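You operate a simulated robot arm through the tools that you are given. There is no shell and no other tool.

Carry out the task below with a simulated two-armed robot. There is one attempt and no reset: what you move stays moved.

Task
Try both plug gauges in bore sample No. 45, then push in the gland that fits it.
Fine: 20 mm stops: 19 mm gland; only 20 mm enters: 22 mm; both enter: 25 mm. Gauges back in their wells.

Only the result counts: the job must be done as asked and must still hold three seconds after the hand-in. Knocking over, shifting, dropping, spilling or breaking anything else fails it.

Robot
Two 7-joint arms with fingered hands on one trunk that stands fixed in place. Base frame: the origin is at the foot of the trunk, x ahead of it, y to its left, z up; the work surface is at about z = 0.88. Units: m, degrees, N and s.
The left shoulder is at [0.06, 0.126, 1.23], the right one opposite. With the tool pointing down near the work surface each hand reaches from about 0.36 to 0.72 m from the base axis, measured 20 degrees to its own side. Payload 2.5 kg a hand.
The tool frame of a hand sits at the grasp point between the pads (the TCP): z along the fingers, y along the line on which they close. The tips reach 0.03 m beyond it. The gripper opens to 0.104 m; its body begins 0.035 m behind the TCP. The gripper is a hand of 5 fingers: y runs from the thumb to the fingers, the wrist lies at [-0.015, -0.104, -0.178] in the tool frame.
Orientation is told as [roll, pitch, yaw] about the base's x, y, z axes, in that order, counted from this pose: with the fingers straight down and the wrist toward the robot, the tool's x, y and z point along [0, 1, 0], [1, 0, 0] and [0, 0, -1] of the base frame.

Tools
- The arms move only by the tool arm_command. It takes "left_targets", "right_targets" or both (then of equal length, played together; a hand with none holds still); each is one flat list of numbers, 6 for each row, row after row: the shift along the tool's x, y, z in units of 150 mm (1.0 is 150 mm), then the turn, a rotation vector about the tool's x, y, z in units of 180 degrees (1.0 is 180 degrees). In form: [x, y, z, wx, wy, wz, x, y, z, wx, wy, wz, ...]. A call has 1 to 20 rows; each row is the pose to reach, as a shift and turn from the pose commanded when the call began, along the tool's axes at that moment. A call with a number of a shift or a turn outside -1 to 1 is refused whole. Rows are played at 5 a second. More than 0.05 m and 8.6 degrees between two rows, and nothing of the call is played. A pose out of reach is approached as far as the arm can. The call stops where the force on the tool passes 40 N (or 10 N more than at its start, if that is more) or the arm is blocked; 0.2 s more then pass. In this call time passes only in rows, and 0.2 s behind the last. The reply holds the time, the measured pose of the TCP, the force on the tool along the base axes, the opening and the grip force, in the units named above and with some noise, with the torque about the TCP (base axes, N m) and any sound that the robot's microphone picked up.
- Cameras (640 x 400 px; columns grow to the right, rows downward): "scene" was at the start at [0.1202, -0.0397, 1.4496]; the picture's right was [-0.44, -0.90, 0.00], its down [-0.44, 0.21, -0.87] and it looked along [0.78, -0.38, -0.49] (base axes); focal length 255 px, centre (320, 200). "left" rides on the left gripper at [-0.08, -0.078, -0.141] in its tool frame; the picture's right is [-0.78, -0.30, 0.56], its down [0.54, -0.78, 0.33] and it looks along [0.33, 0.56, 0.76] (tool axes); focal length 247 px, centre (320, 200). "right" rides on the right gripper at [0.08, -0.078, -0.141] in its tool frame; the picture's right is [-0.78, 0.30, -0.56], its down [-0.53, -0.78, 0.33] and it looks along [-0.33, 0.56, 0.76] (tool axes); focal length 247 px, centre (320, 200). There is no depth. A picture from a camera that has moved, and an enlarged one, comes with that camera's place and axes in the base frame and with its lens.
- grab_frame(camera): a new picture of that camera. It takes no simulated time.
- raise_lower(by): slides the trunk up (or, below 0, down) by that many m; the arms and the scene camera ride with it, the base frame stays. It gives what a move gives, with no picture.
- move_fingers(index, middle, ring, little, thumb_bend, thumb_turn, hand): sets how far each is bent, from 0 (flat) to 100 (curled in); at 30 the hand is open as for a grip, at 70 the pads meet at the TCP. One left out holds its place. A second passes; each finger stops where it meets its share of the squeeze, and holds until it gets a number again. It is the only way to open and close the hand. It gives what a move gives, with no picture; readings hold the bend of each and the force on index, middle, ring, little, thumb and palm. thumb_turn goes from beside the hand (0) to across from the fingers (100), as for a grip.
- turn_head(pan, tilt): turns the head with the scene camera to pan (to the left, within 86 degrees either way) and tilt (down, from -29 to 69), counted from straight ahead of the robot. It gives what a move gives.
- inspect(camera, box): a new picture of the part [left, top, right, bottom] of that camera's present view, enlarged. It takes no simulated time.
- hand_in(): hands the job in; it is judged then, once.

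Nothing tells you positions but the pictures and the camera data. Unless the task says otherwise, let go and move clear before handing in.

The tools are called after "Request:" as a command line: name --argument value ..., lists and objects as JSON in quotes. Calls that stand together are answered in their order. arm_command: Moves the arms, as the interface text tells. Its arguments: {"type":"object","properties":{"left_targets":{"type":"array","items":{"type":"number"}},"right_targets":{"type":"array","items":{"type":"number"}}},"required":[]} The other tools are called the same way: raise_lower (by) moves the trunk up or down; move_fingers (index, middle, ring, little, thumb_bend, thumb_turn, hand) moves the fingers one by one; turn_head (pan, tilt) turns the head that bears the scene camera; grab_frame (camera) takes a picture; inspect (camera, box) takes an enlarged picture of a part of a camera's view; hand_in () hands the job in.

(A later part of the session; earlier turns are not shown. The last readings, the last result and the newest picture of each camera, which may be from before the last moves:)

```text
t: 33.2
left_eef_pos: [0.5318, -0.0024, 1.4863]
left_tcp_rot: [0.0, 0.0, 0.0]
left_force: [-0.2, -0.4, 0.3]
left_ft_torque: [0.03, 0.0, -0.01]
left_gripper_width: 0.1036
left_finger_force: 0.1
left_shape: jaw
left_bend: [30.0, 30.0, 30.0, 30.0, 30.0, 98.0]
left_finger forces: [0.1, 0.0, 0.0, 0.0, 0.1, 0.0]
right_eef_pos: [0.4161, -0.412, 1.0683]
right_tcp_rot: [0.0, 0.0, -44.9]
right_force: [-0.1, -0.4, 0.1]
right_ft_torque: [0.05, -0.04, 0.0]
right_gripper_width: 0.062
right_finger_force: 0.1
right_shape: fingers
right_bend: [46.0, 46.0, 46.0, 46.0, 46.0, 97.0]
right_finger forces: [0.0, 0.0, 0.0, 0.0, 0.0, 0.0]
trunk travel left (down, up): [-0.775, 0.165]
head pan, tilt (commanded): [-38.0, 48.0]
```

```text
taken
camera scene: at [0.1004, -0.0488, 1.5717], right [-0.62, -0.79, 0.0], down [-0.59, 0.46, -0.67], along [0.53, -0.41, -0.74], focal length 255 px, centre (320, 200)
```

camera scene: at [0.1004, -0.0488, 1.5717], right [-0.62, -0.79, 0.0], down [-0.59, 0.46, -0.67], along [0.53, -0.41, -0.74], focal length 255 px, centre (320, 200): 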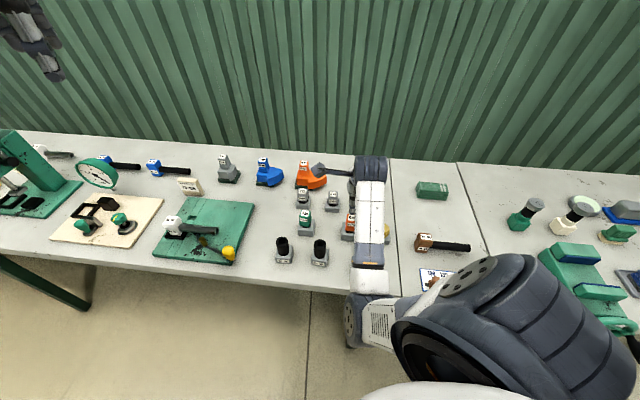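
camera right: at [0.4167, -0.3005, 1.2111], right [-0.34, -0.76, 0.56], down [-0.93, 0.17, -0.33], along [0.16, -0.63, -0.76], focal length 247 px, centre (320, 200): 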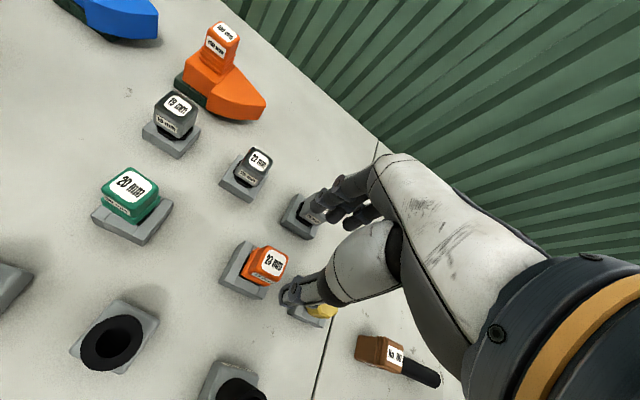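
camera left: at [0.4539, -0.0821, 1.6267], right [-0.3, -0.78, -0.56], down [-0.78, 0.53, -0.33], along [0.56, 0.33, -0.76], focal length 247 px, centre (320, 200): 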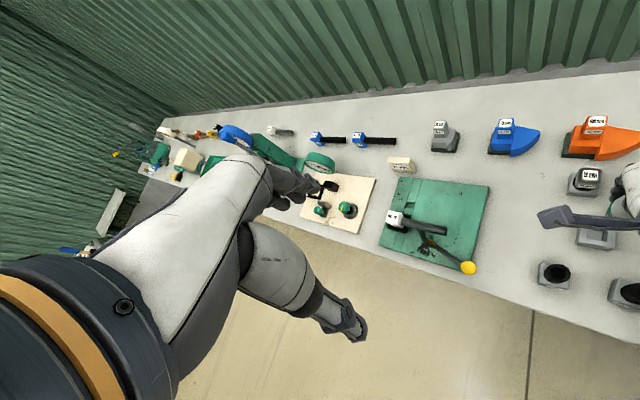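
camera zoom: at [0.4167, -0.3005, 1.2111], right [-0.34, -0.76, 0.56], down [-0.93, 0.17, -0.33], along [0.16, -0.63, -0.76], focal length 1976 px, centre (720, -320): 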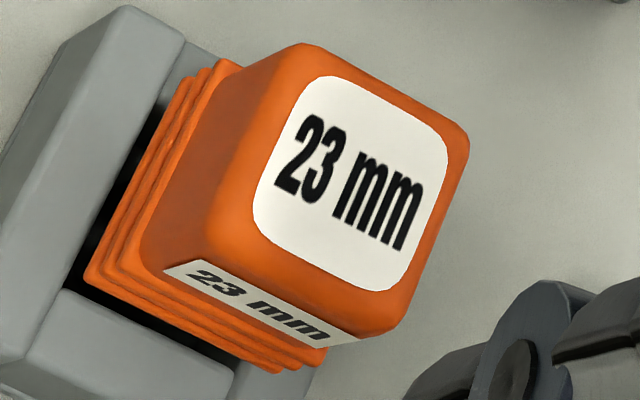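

The orange gauge's label lands nearly on the same pixel, about 1.5 mm off. I correct that and lower onto it, stopping to check above the handle.

Request:
arm_command --right_targets '[0.004, 0.01, 0.13, 0, 0, 0, 0.004, 0.01, 0.26, 0, 0, 0, 0.004, 0.01, 0.39, 0, 0, 0]'

Request:
inspect --camera "right" --box '[240, 170, 380, 300]'

Request:
grab_frame --camera "scene"

```text
t: 34.0
left_eef_pos: [0.5309, -0.0013, 1.4864]
left_tcp_rot: [0.0, -0.1, 0.0]
left_force: [0.2, -0.6, 0.2]
left_ft_torque: [0.01, 0.0, -0.01]
left_gripper_width: 0.1036
left_finger_force: 0.0
left_shape: jaw
left_bend: [30.0, 30.0, 30.0, 30.0, 30.0, 98.0]
left_finger forces: [0.1, 0.0, 0.0, 0.1, 0.0, 0.0]
right_eef_pos: [0.4169, -0.4131, 1.0103]
right_tcp_rot: [0.1, 0.0, -45.1]
right_force: [-0.4, 0.1, 0.2]
right_ft_torque: [0.01, -0.01, -0.02]
right_gripper_width: 0.0622
right_finger_force: 0.3
right_shape: fingers
right_bend: [46.0, 46.0, 46.0, 46.0, 46.0, 97.0]
right_finger forces: [0.1, 0.1, 0.0, 0.0, 0.0, 0.0]
trunk travel left (down, up): [-0.775, 0.165]
head pan, tilt (commanded): [-38.0, 48.0]
```

```text
3.08 times, centred on (310, 235) of right
camera zoom: at [0.4173, -0.3017, 1.1529], right [-0.34, -0.76, 0.56], down [-0.93, 0.17, -0.33], along [0.16, -0.63, -0.76], focal length 760 px, centre (351, 92)
```

zoom: 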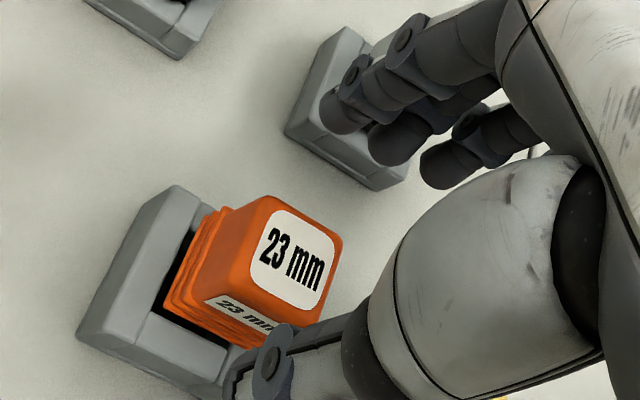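

```text
taken
camera scene: at [0.1008, -0.0487, 1.5716], right [-0.62, -0.79, 0.0], down [-0.59, 0.46, -0.67], along [0.53, -0.41, -0.74], focal length 255 px, centre (320, 200)
```

scene: 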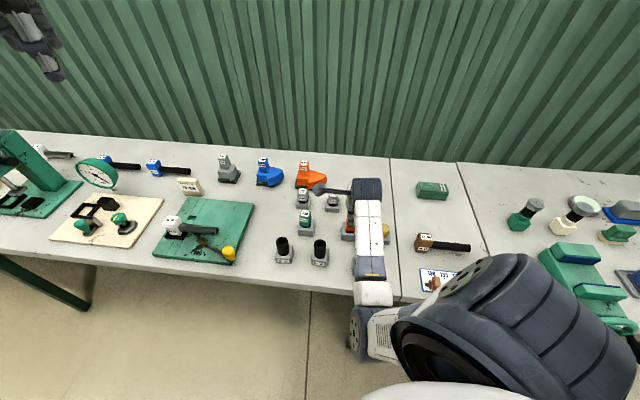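

Lined up well. I lower to the grasp height in small steps, watching for any touch.

Request:
arm_command --right_targets '[0, 0, 0.08, 0, 0, 0, 0, 0, 0.16, 0, 0, 0, 0, 0, 0.24, 0, 0, 0, 0, 0, 0.32, 0, 0, 0, 0, 0, 0.353, 0, 0, 0]'

Request:
inspect --camera "right" --box '[240, 150, 380, 300]'

Request:
inspect --camera "scene" --box '[310, 170, 420, 280]'

```text
t: 35.2
left_eef_pos: [0.5316, -0.0017, 1.4861]
left_tcp_rot: [-0.1, 0.0, 0.0]
left_force: [-0.4, -0.1, 0.4]
left_ft_torque: [0.0, 0.0, 0.01]
left_gripper_width: 0.1037
left_finger_force: 0.1
left_shape: jaw
left_bend: [30.0, 30.0, 30.0, 30.0, 30.0, 98.0]
left_finger forces: [0.1, 0.0, 0.1, 0.1, 0.0, 0.0]
right_eef_pos: [0.4169, -0.4117, 0.9576]
right_tcp_rot: [0.0, 0.0, -45.0]
right_force: [-0.7, -0.1, 0.0]
right_ft_torque: [0.01, -0.03, -0.03]
right_gripper_width: 0.0623
right_finger_force: 0.1
right_shape: fingers
right_bend: [46.0, 46.0, 46.0, 46.0, 46.0, 97.0]
right_finger forces: [0.0, 0.0, 0.1, 0.0, 0.0, 0.1]
trunk travel left (down, up): [-0.775, 0.165]
head pan, tilt (commanded): [-38.0, 48.0]
```

```text
2.67 times, centred on (310, 225) of right
camera zoom: at [0.4181, -0.3006, 1.0997], right [-0.34, -0.76, 0.56], down [-0.93, 0.17, -0.33], along [0.16, -0.63, -0.76], focal length 659 px, centre (347, 133)
```

zoom: 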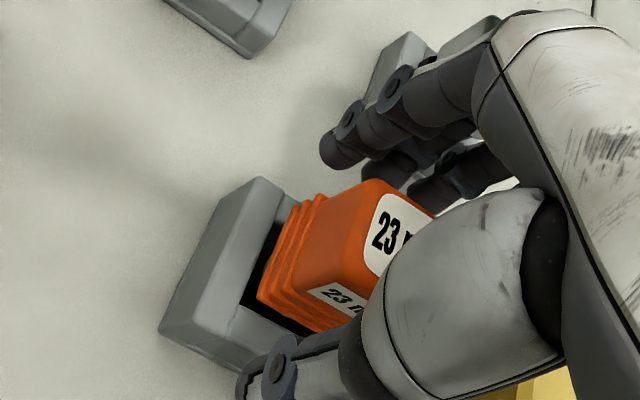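

```text
3.64 times, centred on (365, 225) of scene
camera zoom: at [0.1008, -0.0485, 1.5716], right [-0.62, -0.79, 0.0], down [-0.59, 0.46, -0.67], along [0.53, -0.41, -0.74], focal length 926 px, centre (156, 109)
```

zoom: 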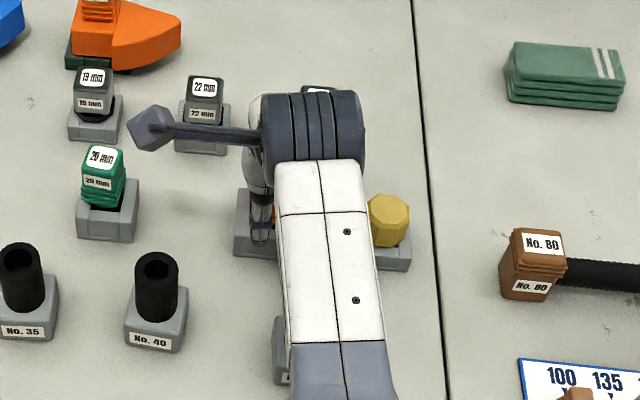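

No contact on the way down. I close thumb, index and middle on the orange handle.

Request:
move_fingers --hand "right" --index 56 --middle 56 --thumb_bend 56

Request:
move_fingers --hand "right" --index 70 --middle 70 --thumb_bend 70

Request:
inspect --camera "right" --box '[240, 150, 380, 300]'

```text
t: 36.2
left_eef_pos: [0.5304, -0.0022, 1.4862]
left_tcp_rot: [-0.1, 0.0, -0.1]
left_force: [0.3, 0.9, 0.2]
left_ft_torque: [-0.01, 0.02, -0.02]
left_gripper_width: 0.1038
left_finger_force: 0.2
left_shape: jaw
left_bend: [30.0, 30.0, 30.0, 30.0, 30.0, 98.0]
left_finger forces: [0.0, 0.0, 0.0, 0.1, 0.0, 0.1]
right_eef_pos: [0.417, -0.4114, 0.9567]
right_tcp_rot: [0.1, 0.0, -45.1]
right_force: [-0.5, -0.3, 1.0]
right_ft_torque: [0.01, 0.03, 0.0]
right_gripper_width: 0.0369
right_finger_force: 0.1
right_shape: fingers
right_bend: [56.0, 56.0, 46.0, 46.0, 56.0, 97.0]
right_finger forces: [0.0, 0.0, 0.0, 0.0, 0.0, 0.0]
trunk travel left (down, up): [-0.775, 0.165]
head pan, tilt (commanded): [-38.0, 48.0]
```

```text
t: 37.2
left_eef_pos: [0.5312, -0.001, 1.4859]
left_tcp_rot: [0.0, 0.0, 0.0]
left_force: [-0.6, -0.4, 0.0]
left_ft_torque: [0.03, -0.02, -0.02]
left_gripper_width: 0.1034
left_finger_force: 0.0
left_shape: jaw
left_bend: [30.0, 30.0, 30.0, 30.0, 30.0, 98.0]
left_finger forces: [0.1, 0.0, 0.1, 0.0, 0.1, 0.0]
right_eef_pos: [0.4174, -0.4127, 0.9577]
right_tcp_rot: [0.0, -0.1, -45.0]
right_force: [0.3, -1.1, -0.4]
right_ft_torque: [-0.03, 0.01, 0.02]
right_gripper_width: 0.0254
right_finger_force: 10.0
right_shape: fingers
right_bend: [62.0, 65.0, 46.0, 46.0, 60.0, 96.0]
right_finger forces: [5.6, 4.6, 0.0, 0.0, 9.7, 0.0]
trunk travel left (down, up): [-0.775, 0.165]
head pan, tilt (commanded): [-38.0, 48.0]
```

```text
2.67 times, centred on (310, 225) of right
camera zoom: at [0.4182, -0.3008, 1.1], right [-0.34, -0.76, 0.56], down [-0.93, 0.17, -0.33], along [0.16, -0.63, -0.76], focal length 659 px, centre (347, 133)
```

zoom: 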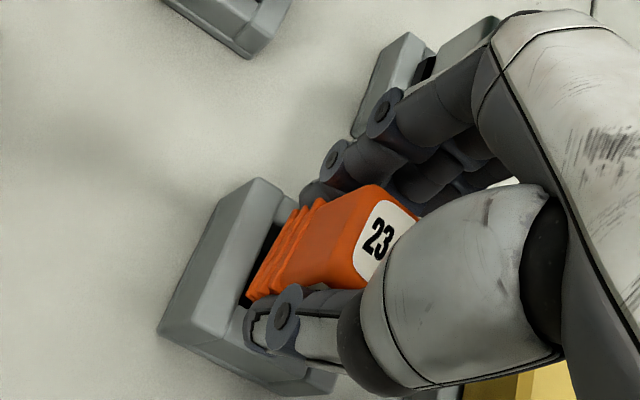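

The grip is neutral with almost no side load. I lift the orange gauge straight out.

Request:
arm_command --right_targets '[0, 0, -0.04, 0, 0, 0, 0, 0, -0.09, 0, 0, 0, 0, 0, -0.17, 0, 0, 0, 0, 0, -0.28, 0, 0, 0, 0, 0, -0.4, 0, 0, 0, 0, 0, -0.55, 0, 0, 0, 0, 0, -0.7, 0, 0, 0, 0, 0, -0.873, 0, 0, 0]'

Request:
inspect --camera "right" --box '[200, 180, 380, 340]'

```text
t: 39.0
left_eef_pos: [0.5314, -0.0027, 1.486]
left_tcp_rot: [0.0, -0.1, 0.0]
left_force: [1.2, 0.0, 0.4]
left_ft_torque: [0.03, -0.02, -0.01]
left_gripper_width: 0.1038
left_finger_force: 0.0
left_shape: jaw
left_bend: [30.0, 30.0, 30.0, 30.0, 30.0, 98.0]
left_finger forces: [0.1, 0.1, 0.1, 0.0, 0.1, 0.0]
right_eef_pos: [0.4164, -0.4113, 1.0862]
right_tcp_rot: [0.0, -0.1, -45.0]
right_force: [0.3, -0.3, -2.3]
right_ft_torque: [0.0, -0.01, 0.02]
right_gripper_width: 0.0249
right_finger_force: 9.6
right_shape: fingers
right_bend: [62.0, 65.0, 46.0, 46.0, 60.0, 96.0]
right_finger forces: [5.4, 4.2, 0.1, 0.0, 9.7, 0.0]
trunk travel left (down, up): [-0.775, 0.165]
head pan, tilt (commanded): [-38.0, 48.0]
```

```text
2.50 times, centred on (290, 260) of right
camera zoom: at [0.4173, -0.3006, 1.2286], right [-0.34, -0.76, 0.56], down [-0.93, 0.17, -0.33], along [0.16, -0.63, -0.76], focal length 617 px, centre (395, 50)
```

zoom: 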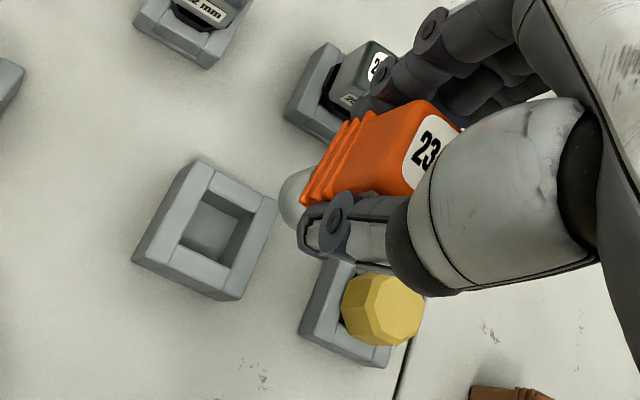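

The orange gauge is lifted. I take a precise reference picture of the empty well at this height for the return trip, then carry the gauge to the sample.

Request:
inspect --camera "right" --box '[240, 240, 310, 310]'

Request:
inspect --camera "right" --box '[210, 235, 290, 305]'

Request:
arm_command --right_targets '[-0.054, -0.198, 0, 0, 0, 0, -0.109, -0.396, 0, 0, 0, 0, -0.163, -0.594, 0, 0, 0, 0, -0.217, -0.791, 0, 0, 0, 0]'

Request:
inspect --camera "right" --box '[240, 220, 330, 310]'

Request:
inspect --camera "scene" --box '[330, 190, 400, 280]'

```text
5.71 times, centred on (275, 275) of right
camera zoom: at [0.4173, -0.3006, 1.2286], right [-0.34, -0.76, 0.56], down [-0.93, 0.17, -0.33], along [0.16, -0.63, -0.76], focal length 1411 px, centre (577, -229)
```

zoom: 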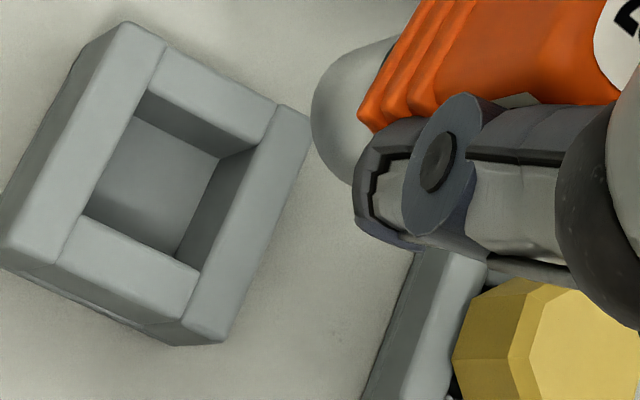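

```text
5.71 times, centred on (250, 270) of right
camera zoom: at [0.4173, -0.3006, 1.2286], right [-0.34, -0.76, 0.56], down [-0.93, 0.17, -0.33], along [0.16, -0.63, -0.76], focal length 1411 px, centre (720, -200)
```

zoom: 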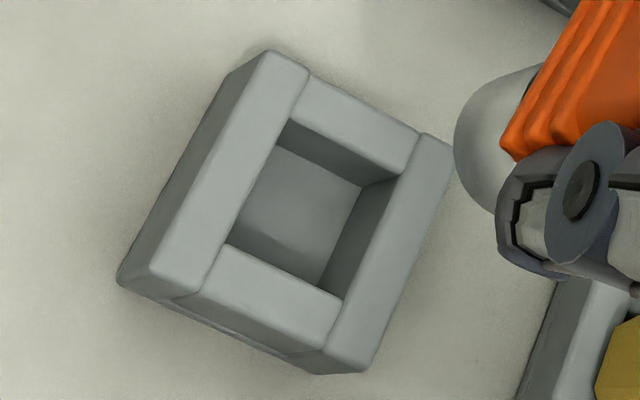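

```text
t: 40.0
left_eef_pos: [0.5322, -0.0032, 1.4862]
left_tcp_rot: [0.0, 0.0, 0.0]
left_force: [-0.3, -0.8, -0.3]
left_ft_torque: [-0.02, -0.02, 0.01]
left_gripper_width: 0.1037
left_finger_force: 0.0
left_shape: jaw
left_bend: [30.0, 30.0, 30.0, 30.0, 30.0, 98.0]
left_finger forces: [0.0, 0.0, 0.1, 0.0, 0.0, 0.0]
right_eef_pos: [0.3147, -0.3615, 1.0987]
right_tcp_rot: [-0.6, -2.0, -45.2]
right_force: [0.3, -1.2, -2.6]
right_ft_torque: [0.02, -0.03, 0.0]
right_gripper_width: 0.0252
right_finger_force: 9.5
right_shape: fingers
right_bend: [62.0, 66.0, 46.0, 46.0, 60.0, 96.0]
right_finger forces: [5.6, 4.0, 0.0, 0.1, 9.9, 0.1]
trunk travel left (down, up): [-0.775, 0.165]
head pan, tilt (commanded): [-38.0, 48.0]
```

```text
4.44 times, centred on (285, 265) of right
camera zoom: at [0.3132, -0.2459, 1.2376], right [-0.35, -0.74, 0.58], down [-0.92, 0.16, -0.35], along [0.17, -0.65, -0.74], focal length 1098 px, centre (476, -89)
```

zoom: 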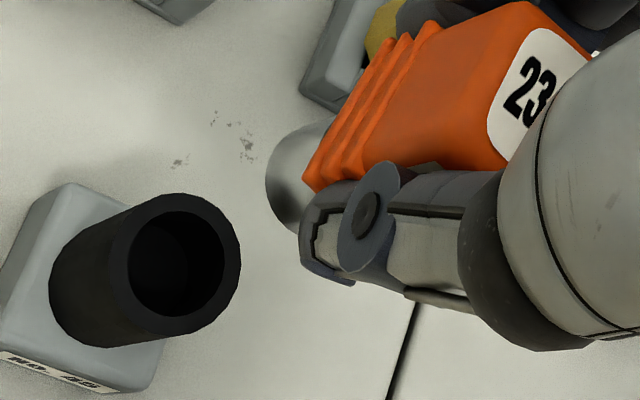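

```text
4.44 times, centred on (365, 235) of scene
camera zoom: at [0.1006, -0.0488, 1.5717], right [-0.62, -0.79, 0.0], down [-0.59, 0.46, -0.67], along [0.53, -0.41, -0.74], focal length 1132 px, centre (120, 44)
```

zoom: 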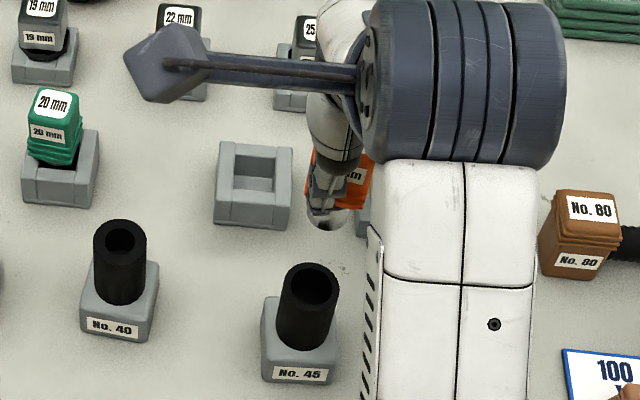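

The hand has not quite reached the target and tilts about 2 degrees, perhaps still settling or near a joint limit. I hold the commanded pose for a moment and check.

Request:
arm_command --right_targets '[0, 0, 0, 0, 0, 0, 0, 0, 0, 0, 0, 0]'

Request:
grab_frame --camera "scene"

```text
t: 40.6
left_eef_pos: [0.5331, -0.0021, 1.4855]
left_tcp_rot: [0.0, 0.0, 0.0]
left_force: [-0.6, 0.7, -0.4]
left_ft_torque: [-0.01, -0.02, 0.04]
left_gripper_width: 0.1038
left_finger_force: 0.0
left_shape: jaw
left_bend: [30.0, 30.0, 30.0, 30.0, 30.0, 98.0]
left_finger forces: [0.0, 0.1, 0.0, 0.0, 0.1, 0.1]
right_eef_pos: [0.3161, -0.3611, 1.0982]
right_tcp_rot: [-0.7, -1.9, -45.1]
right_force: [0.2, -0.3, -1.9]
right_ft_torque: [0.01, -0.02, -0.01]
right_gripper_width: 0.0254
right_finger_force: 9.8
right_shape: fingers
right_bend: [62.0, 66.0, 46.0, 46.0, 60.0, 96.0]
right_finger forces: [5.6, 4.1, 0.1, 0.0, 9.8, 0.0]
trunk travel left (down, up): [-0.775, 0.165]
head pan, tilt (commanded): [-38.0, 48.0]
```

```text
taken
camera scene: at [0.1011, -0.0487, 1.5716], right [-0.62, -0.79, 0.0], down [-0.59, 0.46, -0.67], along [0.53, -0.41, -0.74], focal length 255 px, centre (320, 200)
```

scene: 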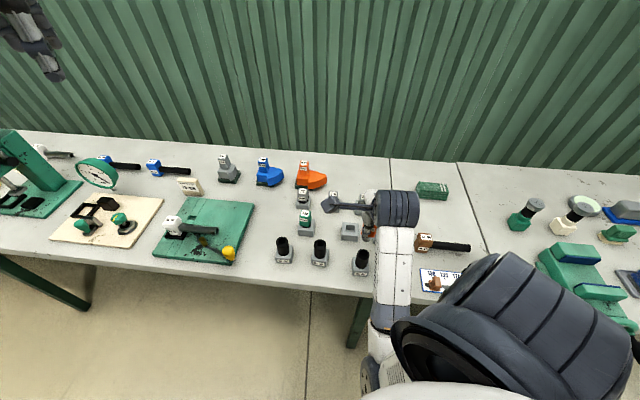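

The arm is folded near its limit here. I raise the trunk another 0.1 m so the arm can extend downward more easily.

Request:
raise_lower --by 0.1

Request:
arm_command --right_targets '[0, 0, 0.1, 0, 0, 0, 0, 0, 0.25, 0, 0, 0, 0, 0, 0.4, 0, 0, 0, 0, 0, 0.5, 0, 0, 0]'

Request:
grab_frame --camera "scene"

```text
t: 41.9
left_eef_pos: [0.5319, -0.0029, 1.5863]
left_tcp_rot: [0.0, 0.0, 0.1]
left_force: [-0.1, -0.3, 0.1]
left_ft_torque: [0.01, 0.02, 0.02]
left_gripper_width: 0.1039
left_finger_force: 0.0
left_shape: jaw
left_bend: [30.0, 30.0, 30.0, 30.0, 30.0, 98.0]
left_finger forces: [0.0, 0.0, 0.0, 0.1, 0.0, 0.1]
right_eef_pos: [0.3124, -0.3615, 1.1965]
right_tcp_rot: [-0.8, -1.8, -45.0]
right_force: [-0.1, -0.1, -2.9]
right_ft_torque: [0.0, 0.01, 0.01]
right_gripper_width: 0.0254
right_finger_force: 9.5
right_shape: fingers
right_bend: [62.0, 66.0, 46.0, 46.0, 60.0, 96.0]
right_finger forces: [5.5, 4.2, 0.0, 0.0, 9.8, 0.1]
trunk travel left (down, up): [-0.875, 0.065]
head pan, tilt (commanded): [-38.0, 48.0]
```

```text
t: 43.1
left_eef_pos: [0.5313, -0.0019, 1.5858]
left_tcp_rot: [-0.1, 0.0, 0.0]
left_force: [0.5, 0.1, 0.0]
left_ft_torque: [-0.01, -0.01, 0.01]
left_gripper_width: 0.1036
left_finger_force: 0.1
left_shape: jaw
left_bend: [30.0, 30.0, 30.0, 30.0, 30.0, 98.0]
left_finger forces: [0.1, 0.0, 0.0, 0.0, 0.1, 0.0]
right_eef_pos: [0.3197, -0.388, 1.1408]
right_tcp_rot: [-3.8, -5.3, -44.1]
right_force: [0.6, -0.3, -2.4]
right_ft_torque: [0.03, 0.01, 0.01]
right_gripper_width: 0.0253
right_finger_force: 10.0
right_shape: fingers
right_bend: [62.0, 66.0, 46.0, 46.0, 60.0, 96.0]
right_finger forces: [5.7, 3.9, 0.0, 0.1, 9.7, 0.1]
trunk travel left (down, up): [-0.875, 0.065]
head pan, tilt (commanded): [-38.0, 48.0]
stopped in row 4 (right hand): the arm was blocked; the commanded pose is now the measured one
```

```text
taken
camera scene: at [0.1009, -0.0486, 1.6716], right [-0.62, -0.79, 0.0], down [-0.59, 0.46, -0.67], along [0.53, -0.41, -0.74], focal length 255 px, centre (320, 200)
```

scene: 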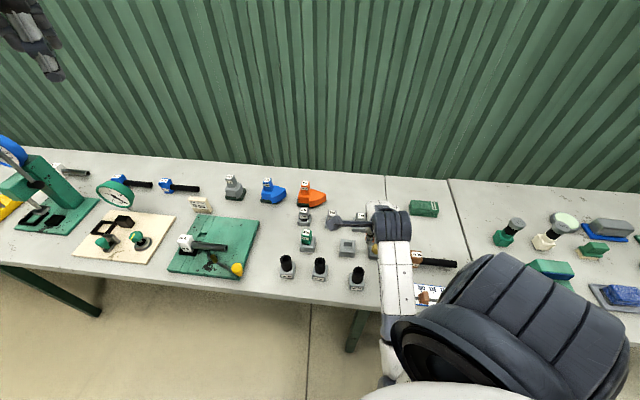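

The arm got blocked in this posture, so raising the trunk was not the cure. I back out toward the orange well, straightening the hand, and will then restore the trunk height.

Request:
arm_command --right_targets '[0.06, 0.11, -0.06, 0.006, 0.004, 0.001, 0.12, 0.22, -0.12, 0.012, 0.008, 0.002, 0.2, 0.35, -0.18, 0.018, 0.013, 0.003, 0.27, 0.47, -0.24, 0.024, 0.017, 0.004, 0.333, 0.58, -0.3, 0.0294, 0.0211, 0.005]'

Request:
grab_frame --camera "scene"

```text
t: 44.3
left_eef_pos: [0.5324, -0.0026, 1.5852]
left_tcp_rot: [0.0, 0.0, 0.0]
left_force: [-0.2, 0.1, 0.4]
left_ft_torque: [0.02, 0.01, -0.01]
left_gripper_width: 0.1034
left_finger_force: 0.1
left_shape: jaw
left_bend: [30.0, 30.0, 30.0, 30.0, 30.0, 98.0]
left_finger forces: [0.0, 0.0, 0.0, 0.1, 0.0, 0.0]
right_eef_pos: [0.4192, -0.4066, 1.1905]
right_tcp_rot: [0.1, -0.1, -45.0]
right_force: [-0.2, -0.6, -3.3]
right_ft_torque: [-0.01, -0.01, 0.01]
right_gripper_width: 0.0251
right_finger_force: 9.7
right_shape: fingers
right_bend: [62.0, 66.0, 46.0, 46.0, 60.0, 96.0]
right_finger forces: [5.6, 4.1, 0.0, 0.1, 9.6, 0.0]
trunk travel left (down, up): [-0.875, 0.065]
head pan, tilt (commanded): [-38.0, 48.0]
```

```text
taken
camera scene: at [0.1015, -0.0487, 1.6716], right [-0.62, -0.79, 0.0], down [-0.59, 0.46, -0.67], along [0.53, -0.41, -0.74], focal length 255 px, centre (320, 200)
```

scene: 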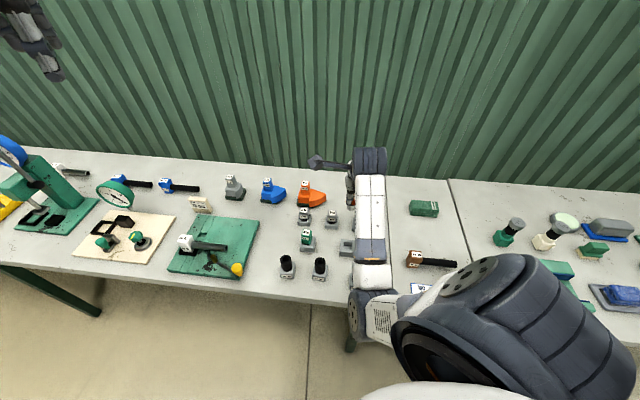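

The hand is upright again over the orange well. I lower the trunk back by 0.1 m and go by way of the earlier midpoint that worked.

Request:
raise_lower --by -0.1

Request:
arm_command --right_targets '[0.08, -0.08, 0, 0, 0, 0, 0.17, -0.17, 0, 0, 0, 0, 0.26, -0.26, 0, 0, 0, 0, 0.336, -0.395, 0, 0, 0, 0]'

Request:
grab_frame --camera "scene"

```text
t: 45.6
left_eef_pos: [0.531, -0.0029, 1.4867]
left_tcp_rot: [0.0, -0.1, 0.1]
left_force: [0.1, -0.2, -0.2]
left_ft_torque: [0.02, -0.03, 0.0]
left_gripper_width: 0.1038
left_finger_force: 0.0
left_shape: jaw
left_bend: [30.0, 30.0, 30.0, 30.0, 30.0, 98.0]
left_finger forces: [0.1, 0.0, 0.0, 0.0, 0.0, 0.1]
right_eef_pos: [0.4181, -0.4073, 1.0893]
right_tcp_rot: [0.2, -0.2, -45.1]
right_force: [-0.1, -0.4, -3.2]
right_ft_torque: [-0.02, -0.01, 0.0]
right_gripper_width: 0.0255
right_finger_force: 9.4
right_shape: fingers
right_bend: [62.0, 66.0, 46.0, 46.0, 60.0, 96.0]
right_finger forces: [5.6, 4.0, 0.0, 0.0, 9.6, 0.1]
trunk travel left (down, up): [-0.775, 0.165]
head pan, tilt (commanded): [-38.0, 48.0]
```

```text
t: 46.6
left_eef_pos: [0.5313, -0.0019, 1.4863]
left_tcp_rot: [0.1, 0.0, 0.0]
left_force: [0.0, -0.3, -0.1]
left_ft_torque: [0.01, -0.01, 0.01]
left_gripper_width: 0.1038
left_finger_force: 0.0
left_shape: jaw
left_bend: [30.0, 30.0, 30.0, 30.0, 30.0, 98.0]
left_finger forces: [0.1, 0.1, 0.1, 0.0, 0.0, 0.0]
right_eef_pos: [0.411, -0.329, 1.0901]
right_tcp_rot: [0.2, -0.2, -45.1]
right_force: [0.0, 0.4, -2.0]
right_ft_torque: [-0.01, 0.0, 0.01]
right_gripper_width: 0.0254
right_finger_force: 9.8
right_shape: fingers
right_bend: [62.0, 66.0, 46.0, 46.0, 60.0, 96.0]
right_finger forces: [5.7, 3.9, 0.0, 0.0, 9.6, 0.1]
trunk travel left (down, up): [-0.775, 0.165]
head pan, tilt (commanded): [-38.0, 48.0]
```

```text
taken
camera scene: at [0.1007, -0.0481, 1.5717], right [-0.62, -0.79, 0.0], down [-0.59, 0.46, -0.67], along [0.53, -0.41, -0.74], focal length 255 px, centre (320, 200)
```

scene: 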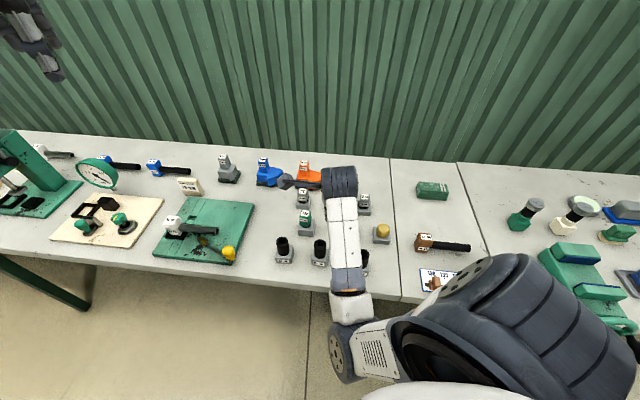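

The elbow has drifted inward compared with the first insertion, which causes the limit. I swing the hand out to the right and turn its yaw back toward -10 degrees so the elbow moves outward.

Request:
arm_command --right_targets '[-0.134, 0.038, -0.06, 0, 0, -0.0389, -0.268, 0.076, -0.12, 0, 0, -0.0778, -0.401, 0.114, -0.2, 0, 0, -0.1167, -0.535, 0.152, -0.2, 0, 0, -0.1556, -0.669, 0.19, -0.2, 0, 0, -0.1944]'

Request:
grab_frame --camera "scene"

```text
t: 47.8
left_eef_pos: [0.5302, -0.0014, 1.4856]
left_tcp_rot: [0.1, 0.1, 0.0]
left_force: [-0.4, -0.2, -0.1]
left_ft_torque: [0.0, -0.01, 0.03]
left_gripper_width: 0.1037
left_finger_force: 0.0
left_shape: jaw
left_bend: [30.0, 30.0, 30.0, 30.0, 30.0, 98.0]
left_finger forces: [0.1, 0.0, 0.0, 0.0, 0.0, 0.0]
right_eef_pos: [0.3606, -0.4217, 1.1189]
right_tcp_rot: [0.0, -0.2, -10.1]
right_force: [-1.1, -1.1, -2.0]
right_ft_torque: [0.01, 0.0, -0.01]
right_gripper_width: 0.0254
right_finger_force: 9.6
right_shape: fingers
right_bend: [62.0, 66.0, 46.0, 46.0, 60.0, 96.0]
right_finger forces: [5.6, 3.9, 0.1, 0.1, 9.6, 0.0]
trunk travel left (down, up): [-0.775, 0.165]
head pan, tilt (commanded): [-38.0, 48.0]
```

```text
taken
camera scene: at [0.1007, -0.0492, 1.5716], right [-0.62, -0.79, 0.0], down [-0.59, 0.46, -0.67], along [0.53, -0.41, -0.74], focal length 255 px, centre (320, 200)
```

scene: 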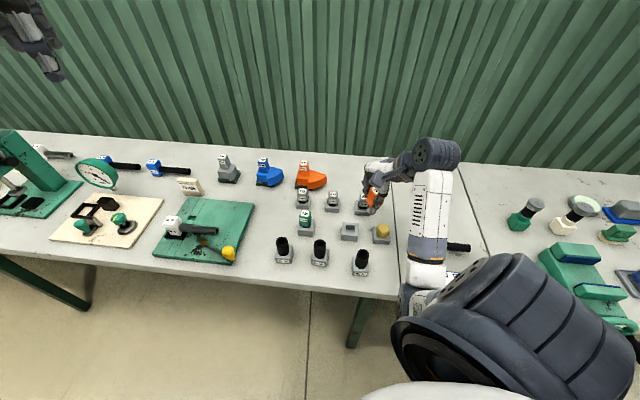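

The elbow moved outward as hoped. I now go to sample No. 45 at this yaw; the plug is round so yaw does not matter for trying it.

Request:
arm_command --right_targets '[0.104, -0.108, 0, 0, 0, 0, 0.208, -0.215, 0.06, 0, 0, 0, 0.312, -0.323, 0.12, 0, 0, 0, 0.416, -0.431, 0.19, 0, 0, 0]'

Request:
grab_frame --camera "scene"

Request:
grab_frame --camera "right"

```text
t: 48.8
left_eef_pos: [0.5313, -0.002, 1.4855]
left_tcp_rot: [0.1, 0.0, 0.0]
left_force: [0.9, -0.3, 0.2]
left_ft_torque: [0.0, -0.01, -0.01]
left_gripper_width: 0.104
left_finger_force: 0.1
left_shape: jaw
left_bend: [30.0, 30.0, 30.0, 30.0, 30.0, 98.0]
left_finger forces: [0.0, 0.0, 0.0, 0.0, 0.0, 0.0]
right_eef_pos: [0.3083, -0.3478, 1.0905]
right_tcp_rot: [0.0, -0.3, -10.1]
right_force: [-0.6, 0.4, -2.0]
right_ft_torque: [0.01, -0.03, 0.01]
right_gripper_width: 0.0253
right_finger_force: 9.4
right_shape: fingers
right_bend: [62.0, 66.0, 46.0, 46.0, 60.0, 96.0]
right_finger forces: [5.5, 4.0, 0.0, 0.0, 9.6, 0.1]
trunk travel left (down, up): [-0.775, 0.165]
head pan, tilt (commanded): [-38.0, 48.0]
```

```text
taken
camera scene: at [0.1006, -0.0483, 1.5717], right [-0.62, -0.79, 0.0], down [-0.59, 0.46, -0.67], along [0.53, -0.41, -0.74], focal length 255 px, centre (320, 200)
```

scene: 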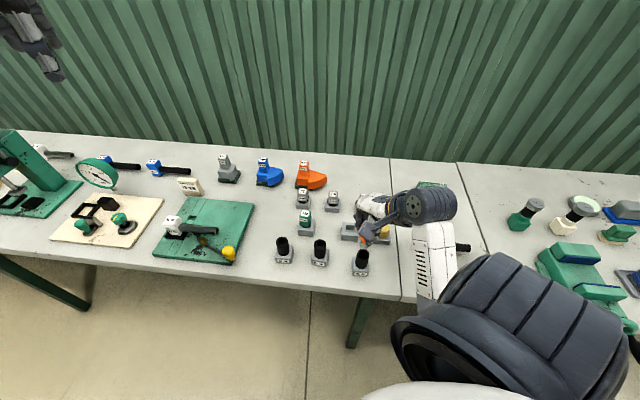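

```text
taken
camera right: at [0.2442, -0.2548, 1.2328], right [0.15, -0.82, 0.56], down [-0.86, -0.39, -0.34], along [0.49, -0.43, -0.76], focal length 247 px, centre (320, 200)
```

right: 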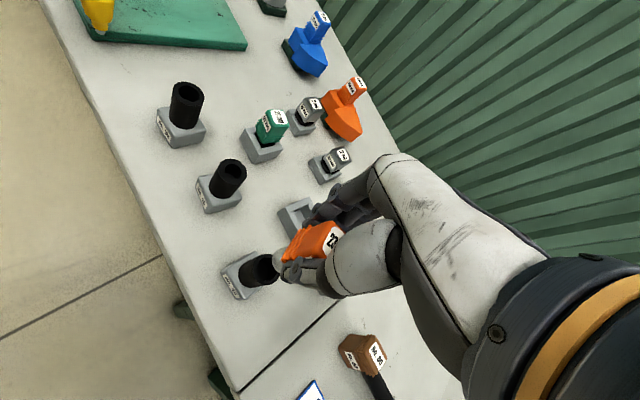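

The hand reached the sample upright this time. I zoom in to line up plug and bore.

Request:
inspect --camera "scene" --box '[340, 215, 400, 280]'

Request:
inspect --camera "right" --box '[220, 215, 320, 305]'

```text
6.15 times, centred on (370, 248) of scene
camera zoom: at [0.1006, -0.0483, 1.5717], right [-0.62, -0.79, 0.0], down [-0.59, 0.46, -0.67], along [0.53, -0.41, -0.74], focal length 1568 px, centre (12, -92)
```

zoom: 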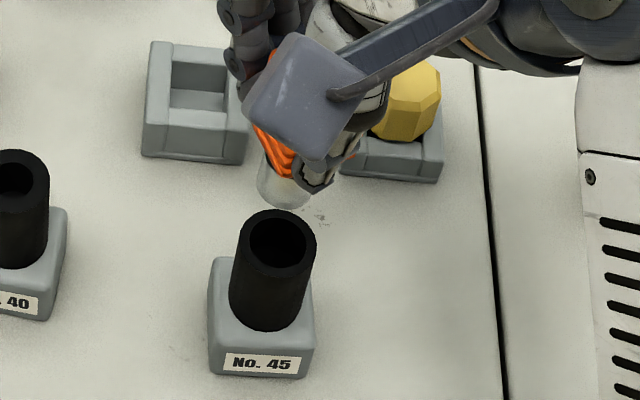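

```text
4.44 times, centred on (270, 260) of right
camera zoom: at [0.2442, -0.2548, 1.2328], right [0.15, -0.82, 0.56], down [-0.86, -0.39, -0.34], along [0.49, -0.43, -0.76], focal length 1098 px, centre (542, -67)
```

zoom: 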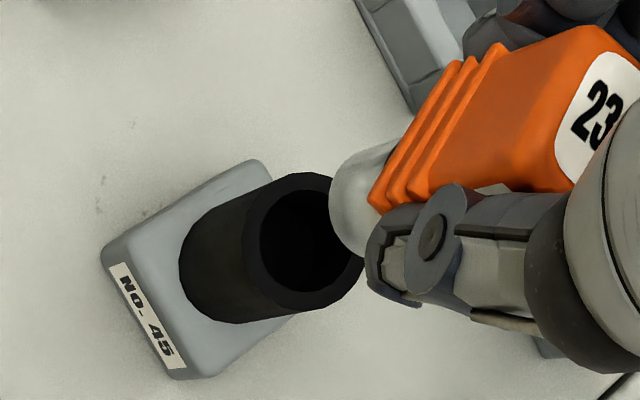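

From both views the plug should shift about 1.5 mm toward -x and 3 mm toward -y. I correct that and lower to just above the mouth.

Request:
arm_command --right_targets '[-0.0213, -0.0063, 0.09, 0, 0, 0, -0.0213, -0.0063, 0.18, 0, 0, 0, -0.0213, -0.0063, 0.26, 0, 0, 0]'

Request:
inspect --camera "scene" --box '[350, 230, 385, 268]'

Request:
inspect --camera "right" --box '[240, 215, 320, 290]'

```text
t: 49.6
left_eef_pos: [0.5312, -0.0014, 1.4855]
left_tcp_rot: [0.0, 0.0, 0.0]
left_force: [-0.2, 0.7, -0.4]
left_ft_torque: [-0.05, -0.01, -0.02]
left_gripper_width: 0.1036
left_finger_force: 0.0
left_shape: jaw
left_bend: [30.0, 30.0, 30.0, 30.0, 30.0, 98.0]
left_finger forces: [0.0, 0.1, 0.0, 0.0, 0.0, 0.1]
right_eef_pos: [0.3068, -0.3511, 1.0521]
right_tcp_rot: [0.0, -0.2, -10.1]
right_force: [-0.1, 0.3, -3.3]
right_ft_torque: [-0.02, 0.0, 0.0]
right_gripper_width: 0.0254
right_finger_force: 9.2
right_shape: fingers
right_bend: [62.0, 66.0, 46.0, 46.0, 60.0, 96.0]
right_finger forces: [5.6, 3.9, 0.1, 0.0, 9.4, 0.0]
trunk travel left (down, up): [-0.775, 0.165]
head pan, tilt (commanded): [-38.0, 48.0]
```

```text
10.53 times, centred on (368, 249) of scene
camera zoom: at [0.1009, -0.0486, 1.5716], right [-0.62, -0.79, 0.0], down [-0.59, 0.46, -0.67], along [0.53, -0.41, -0.74], focal length 2682 px, centre (-180, -316)
```

zoom: 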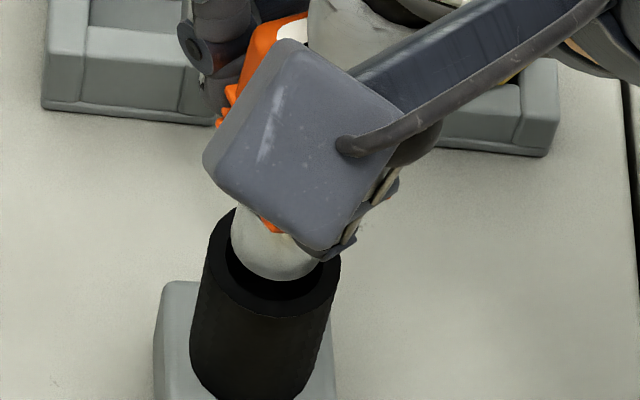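

```text
5.33 times, centred on (280, 252) of right
camera zoom: at [0.2434, -0.2579, 1.1939], right [0.15, -0.82, 0.56], down [-0.86, -0.39, -0.33], along [0.49, -0.43, -0.76], focal length 1317 px, centre (533, -80)
```

zoom: 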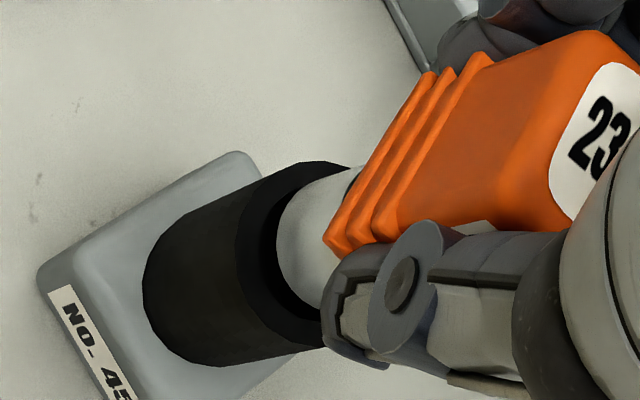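

Both views show the 23 mm plug centred over the bore within a millimetre. I lower gently and watch the force.

Request:
arm_command --right_targets '[0, 0, 0.02, 0, 0, 0, 0, 0, 0.04, 0, 0, 0, 0, 0, 0.06, 0, 0, 0, 0, 0, 0.075, 0, 0, 0]'

Request:
inspect --camera "scene" --box '[350, 230, 385, 268]'

Request:
inspect --camera "right" --box '[240, 215, 320, 290]'

```text
t: 50.6
left_eef_pos: [0.5321, -0.0023, 1.4864]
left_tcp_rot: [0.0, 0.1, 0.1]
left_force: [0.9, 0.5, 0.6]
left_ft_torque: [0.01, 0.01, -0.01]
left_gripper_width: 0.1039
left_finger_force: 0.1
left_shape: jaw
left_bend: [30.0, 30.0, 30.0, 30.0, 30.0, 98.0]
left_finger forces: [0.1, 0.0, 0.0, 0.0, 0.0, 0.1]
right_eef_pos: [0.3069, -0.3507, 1.0406]
right_tcp_rot: [0.0, -0.1, -10.1]
right_force: [0.3, -1.0, -2.3]
right_ft_torque: [0.0, 0.01, 0.02]
right_gripper_width: 0.0257
right_finger_force: 9.5
right_shape: fingers
right_bend: [62.0, 66.0, 46.0, 46.0, 60.0, 96.0]
right_finger forces: [5.7, 3.9, 0.0, 0.0, 9.5, 0.1]
trunk travel left (down, up): [-0.775, 0.165]
head pan, tilt (commanded): [-38.0, 48.0]
```

```text
10.53 times, centred on (368, 249) of scene
camera zoom: at [0.1009, -0.0486, 1.5716], right [-0.62, -0.79, 0.0], down [-0.59, 0.46, -0.67], along [0.53, -0.41, -0.74], focal length 2682 px, centre (-180, -316)
```

zoom: 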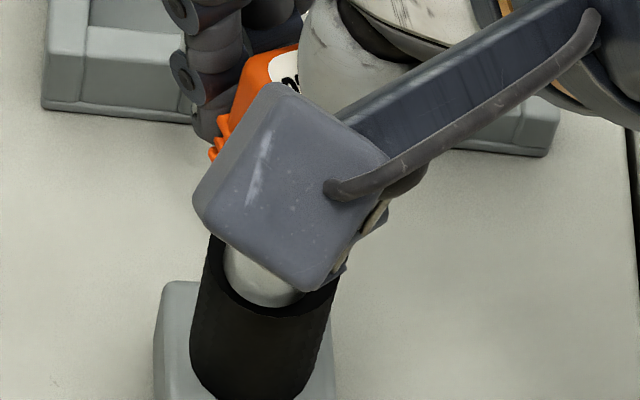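

```text
5.33 times, centred on (280, 252) of right
camera zoom: at [0.2434, -0.2573, 1.1818], right [0.15, -0.82, 0.56], down [-0.86, -0.39, -0.34], along [0.49, -0.43, -0.76], focal length 1317 px, centre (533, -80)
```

zoom: 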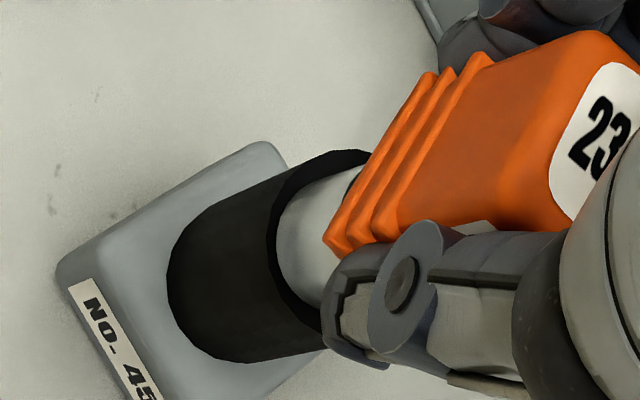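

The plug tip is entering with only a trace of side force toward -y. I shift 0.7 mm that way and continue down.

Request:
arm_command --right_targets '[-0.005, -0.001, 0, 0, 0, 0, -0.005, -0.001, 0.015, 0, 0, 0, -0.005, -0.001, 0.03, 0, 0, 0, -0.005, -0.001, 0.045, 0, 0, 0]'

Request:
inspect --camera "right" --box '[240, 215, 320, 290]'

```text
t: 51.6
left_eef_pos: [0.5308, -0.0016, 1.4866]
left_tcp_rot: [0.0, -0.1, 0.0]
left_force: [-0.6, 1.2, -0.3]
left_ft_torque: [-0.03, -0.01, 0.02]
left_gripper_width: 0.1037
left_finger_force: 0.1
left_shape: jaw
left_bend: [30.0, 30.0, 30.0, 30.0, 30.0, 98.0]
left_finger forces: [0.0, 0.0, 0.1, 0.0, 0.0, 0.0]
right_eef_pos: [0.3073, -0.351, 1.0357]
right_tcp_rot: [-0.2, -0.6, -10.0]
right_force: [1.5, 0.1, 10.1]
right_ft_torque: [0.08, 0.07, 0.0]
right_gripper_width: 0.0253
right_finger_force: 11.2
right_shape: fingers
right_bend: [62.0, 66.0, 46.0, 46.0, 61.0, 96.0]
right_finger forces: [6.9, 4.8, 0.1, 0.1, 10.8, 0.1]
trunk travel left (down, up): [-0.775, 0.165]
head pan, tilt (commanded): [-38.0, 48.0]
```

```text
5.33 times, centred on (280, 252) of right
camera zoom: at [0.2432, -0.2582, 1.1774], right [0.15, -0.81, 0.56], down [-0.86, -0.39, -0.34], along [0.5, -0.43, -0.76], focal length 1317 px, centre (533, -80)
```

zoom: 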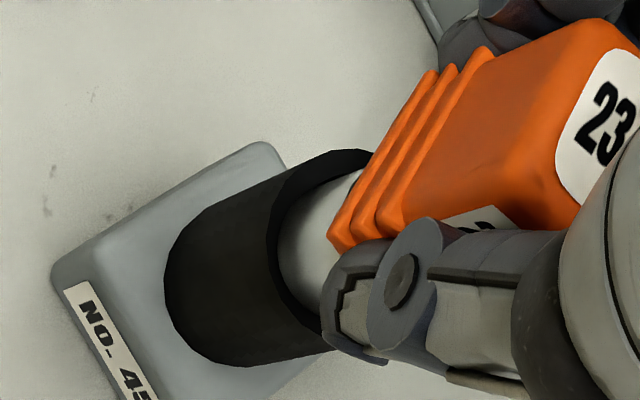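

Something stopped the plug at about 12 N a few millimetres in; this may be rim contact or a true stop. I back up 4 mm to unload, then examine the bores closely.

Request:
arm_command --right_targets '[0, 0, -0.02, 0, 0, 0, 0, 0, -0.04, 0, 0, 0]'

Request:
inspect --camera "scene" --box '[300, 230, 340, 270]'

Request:
inspect --camera "scene" --box '[265, 230, 305, 270]'

Request:
inspect --camera "right" --box '[240, 215, 320, 290]'

```text
t: 52.2
left_eef_pos: [0.5313, -0.0021, 1.4851]
left_tcp_rot: [0.0, 0.0, 0.0]
left_force: [-0.1, 0.4, -0.4]
left_ft_torque: [-0.05, 0.01, -0.03]
left_gripper_width: 0.1039
left_finger_force: 0.0
left_shape: jaw
left_bend: [30.0, 30.0, 30.0, 30.0, 30.0, 98.0]
left_finger forces: [0.0, 0.0, 0.0, 0.0, 0.0, 0.0]
right_eef_pos: [0.3062, -0.3497, 1.038]
right_tcp_rot: [0.0, 0.1, -10.1]
right_force: [-1.0, -0.1, -1.7]
right_ft_torque: [0.0, -0.04, -0.01]
right_gripper_width: 0.0254
right_finger_force: 10.3
right_shape: fingers
right_bend: [62.0, 66.0, 46.0, 46.0, 61.0, 96.0]
right_finger forces: [6.2, 4.0, 0.0, 0.1, 10.1, 0.1]
trunk travel left (down, up): [-0.775, 0.165]
head pan, tilt (commanded): [-38.0, 48.0]
```

```text
10.00 times, centred on (320, 250) of scene
camera zoom: at [0.1009, -0.0486, 1.5715], right [-0.62, -0.79, 0.0], down [-0.59, 0.46, -0.67], along [0.53, -0.41, -0.74], focal length 2548 px, centre (320, -300)
```

zoom: 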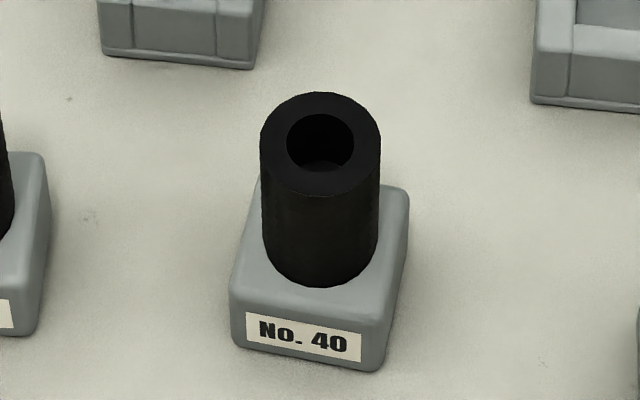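

```text
10.00 times, centred on (285, 250) of scene
camera zoom: at [0.1009, -0.0486, 1.5715], right [-0.62, -0.79, 0.0], down [-0.59, 0.46, -0.67], along [0.53, -0.41, -0.74], focal length 2548 px, centre (670, -300)
```

zoom: 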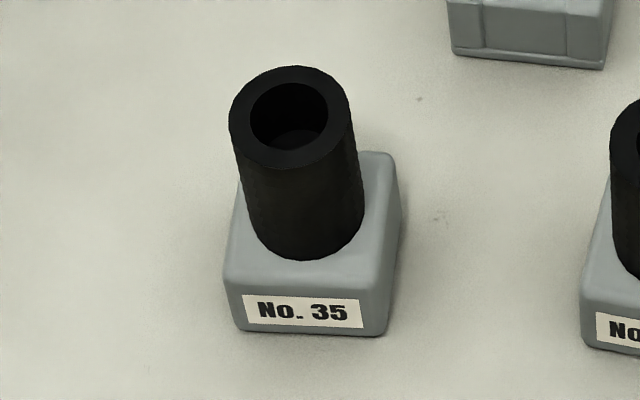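

```text
5.33 times, centred on (280, 252) of right
camera zoom: at [0.2432, -0.258, 1.1809], right [0.16, -0.82, 0.56], down [-0.86, -0.39, -0.33], along [0.49, -0.43, -0.76], focal length 1317 px, centre (533, -80)
```

zoom: 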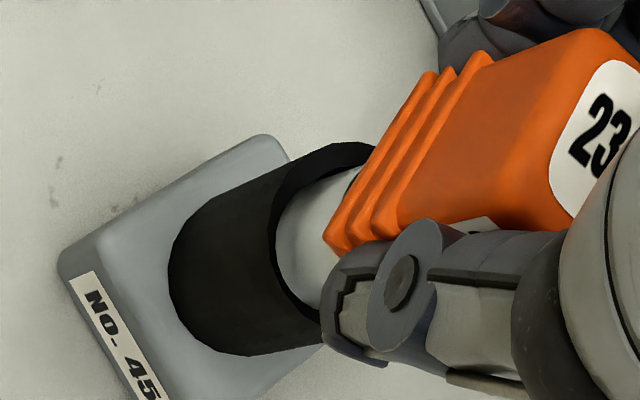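

Comparing wall ratios, sample 45's bore looks near 25 mm, and the torque says the rim touched the plug on its near-left side. I shift about 1.5 mm away from that side and try again gently.

Request:
arm_command --right_targets '[-0.0045, 0.009, 0, 0, 0, 0, -0.0045, 0.009, 0.013, 0, 0, 0, -0.0045, 0.009, 0.026, 0, 0, 0, -0.0045, 0.009, 0.036, 0, 0, 0]'

```text
t: 53.2
left_eef_pos: [0.5304, -0.0028, 1.4861]
left_tcp_rot: [0.0, 0.0, 0.0]
left_force: [0.4, -0.5, 0.4]
left_ft_torque: [-0.03, 0.01, 0.03]
left_gripper_width: 0.1037
left_finger_force: 0.0
left_shape: jaw
left_bend: [30.0, 30.0, 30.0, 30.0, 30.0, 98.0]
left_finger forces: [0.1, 0.0, 0.0, 0.0, 0.1, 0.0]
right_eef_pos: [0.3081, -0.3523, 1.0339]
right_tcp_rot: [0.0, -0.1, -10.1]
right_force: [1.4, -0.9, -1.3]
right_ft_torque: [-0.03, -0.07, -0.03]
right_gripper_width: 0.0252
right_finger_force: 9.8
right_shape: fingers
right_bend: [62.0, 66.0, 46.0, 46.0, 61.0, 96.0]
right_finger forces: [6.3, 4.7, 0.0, 0.0, 10.0, 0.0]
trunk travel left (down, up): [-0.775, 0.165]
head pan, tilt (commanded): [-38.0, 48.0]
```

It passed the earlier stopping height with almost no axial force, so it is entering. I shift a bit more the same way and continue down.

Request:
arm_command --right_targets '[-0.0023, 0.0058, 0, 0, 0, 0, -0.0023, 0.0058, 0.013, 0, 0, 0, -0.0023, 0.0058, 0.026, 0, 0, 0]'

Request:
inspect --camera "right" --box '[240, 215, 320, 290]'

```text
t: 54.0
left_eef_pos: [0.5323, -0.0017, 1.4857]
left_tcp_rot: [0.0, 0.0, -0.1]
left_force: [0.9, 1.0, 0.6]
left_ft_torque: [0.0, -0.02, 0.04]
left_gripper_width: 0.1035
left_finger_force: 0.2
left_shape: jaw
left_bend: [30.0, 30.0, 30.0, 30.0, 30.0, 98.0]
left_finger forces: [0.0, 0.1, 0.0, 0.0, 0.0, 0.0]
right_eef_pos: [0.3078, -0.3515, 1.03]
right_tcp_rot: [0.0, -0.2, -10.1]
right_force: [0.0, -1.1, -2.0]
right_ft_torque: [-0.04, -0.02, 0.0]
right_gripper_width: 0.0253
right_finger_force: 10.5
right_shape: fingers
right_bend: [62.0, 66.0, 46.0, 46.0, 61.0, 96.0]
right_finger forces: [6.2, 4.5, 0.2, 0.1, 10.0, 0.1]
trunk travel left (down, up): [-0.775, 0.165]
head pan, tilt (commanded): [-38.0, 48.0]
```

```text
5.33 times, centred on (280, 252) of right
camera zoom: at [0.2456, -0.2599, 1.172], right [0.15, -0.82, 0.56], down [-0.86, -0.39, -0.33], along [0.49, -0.43, -0.76], focal length 1317 px, centre (533, -80)
```

zoom: 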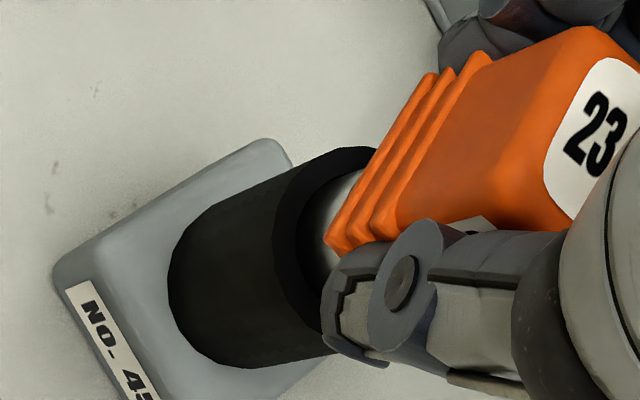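

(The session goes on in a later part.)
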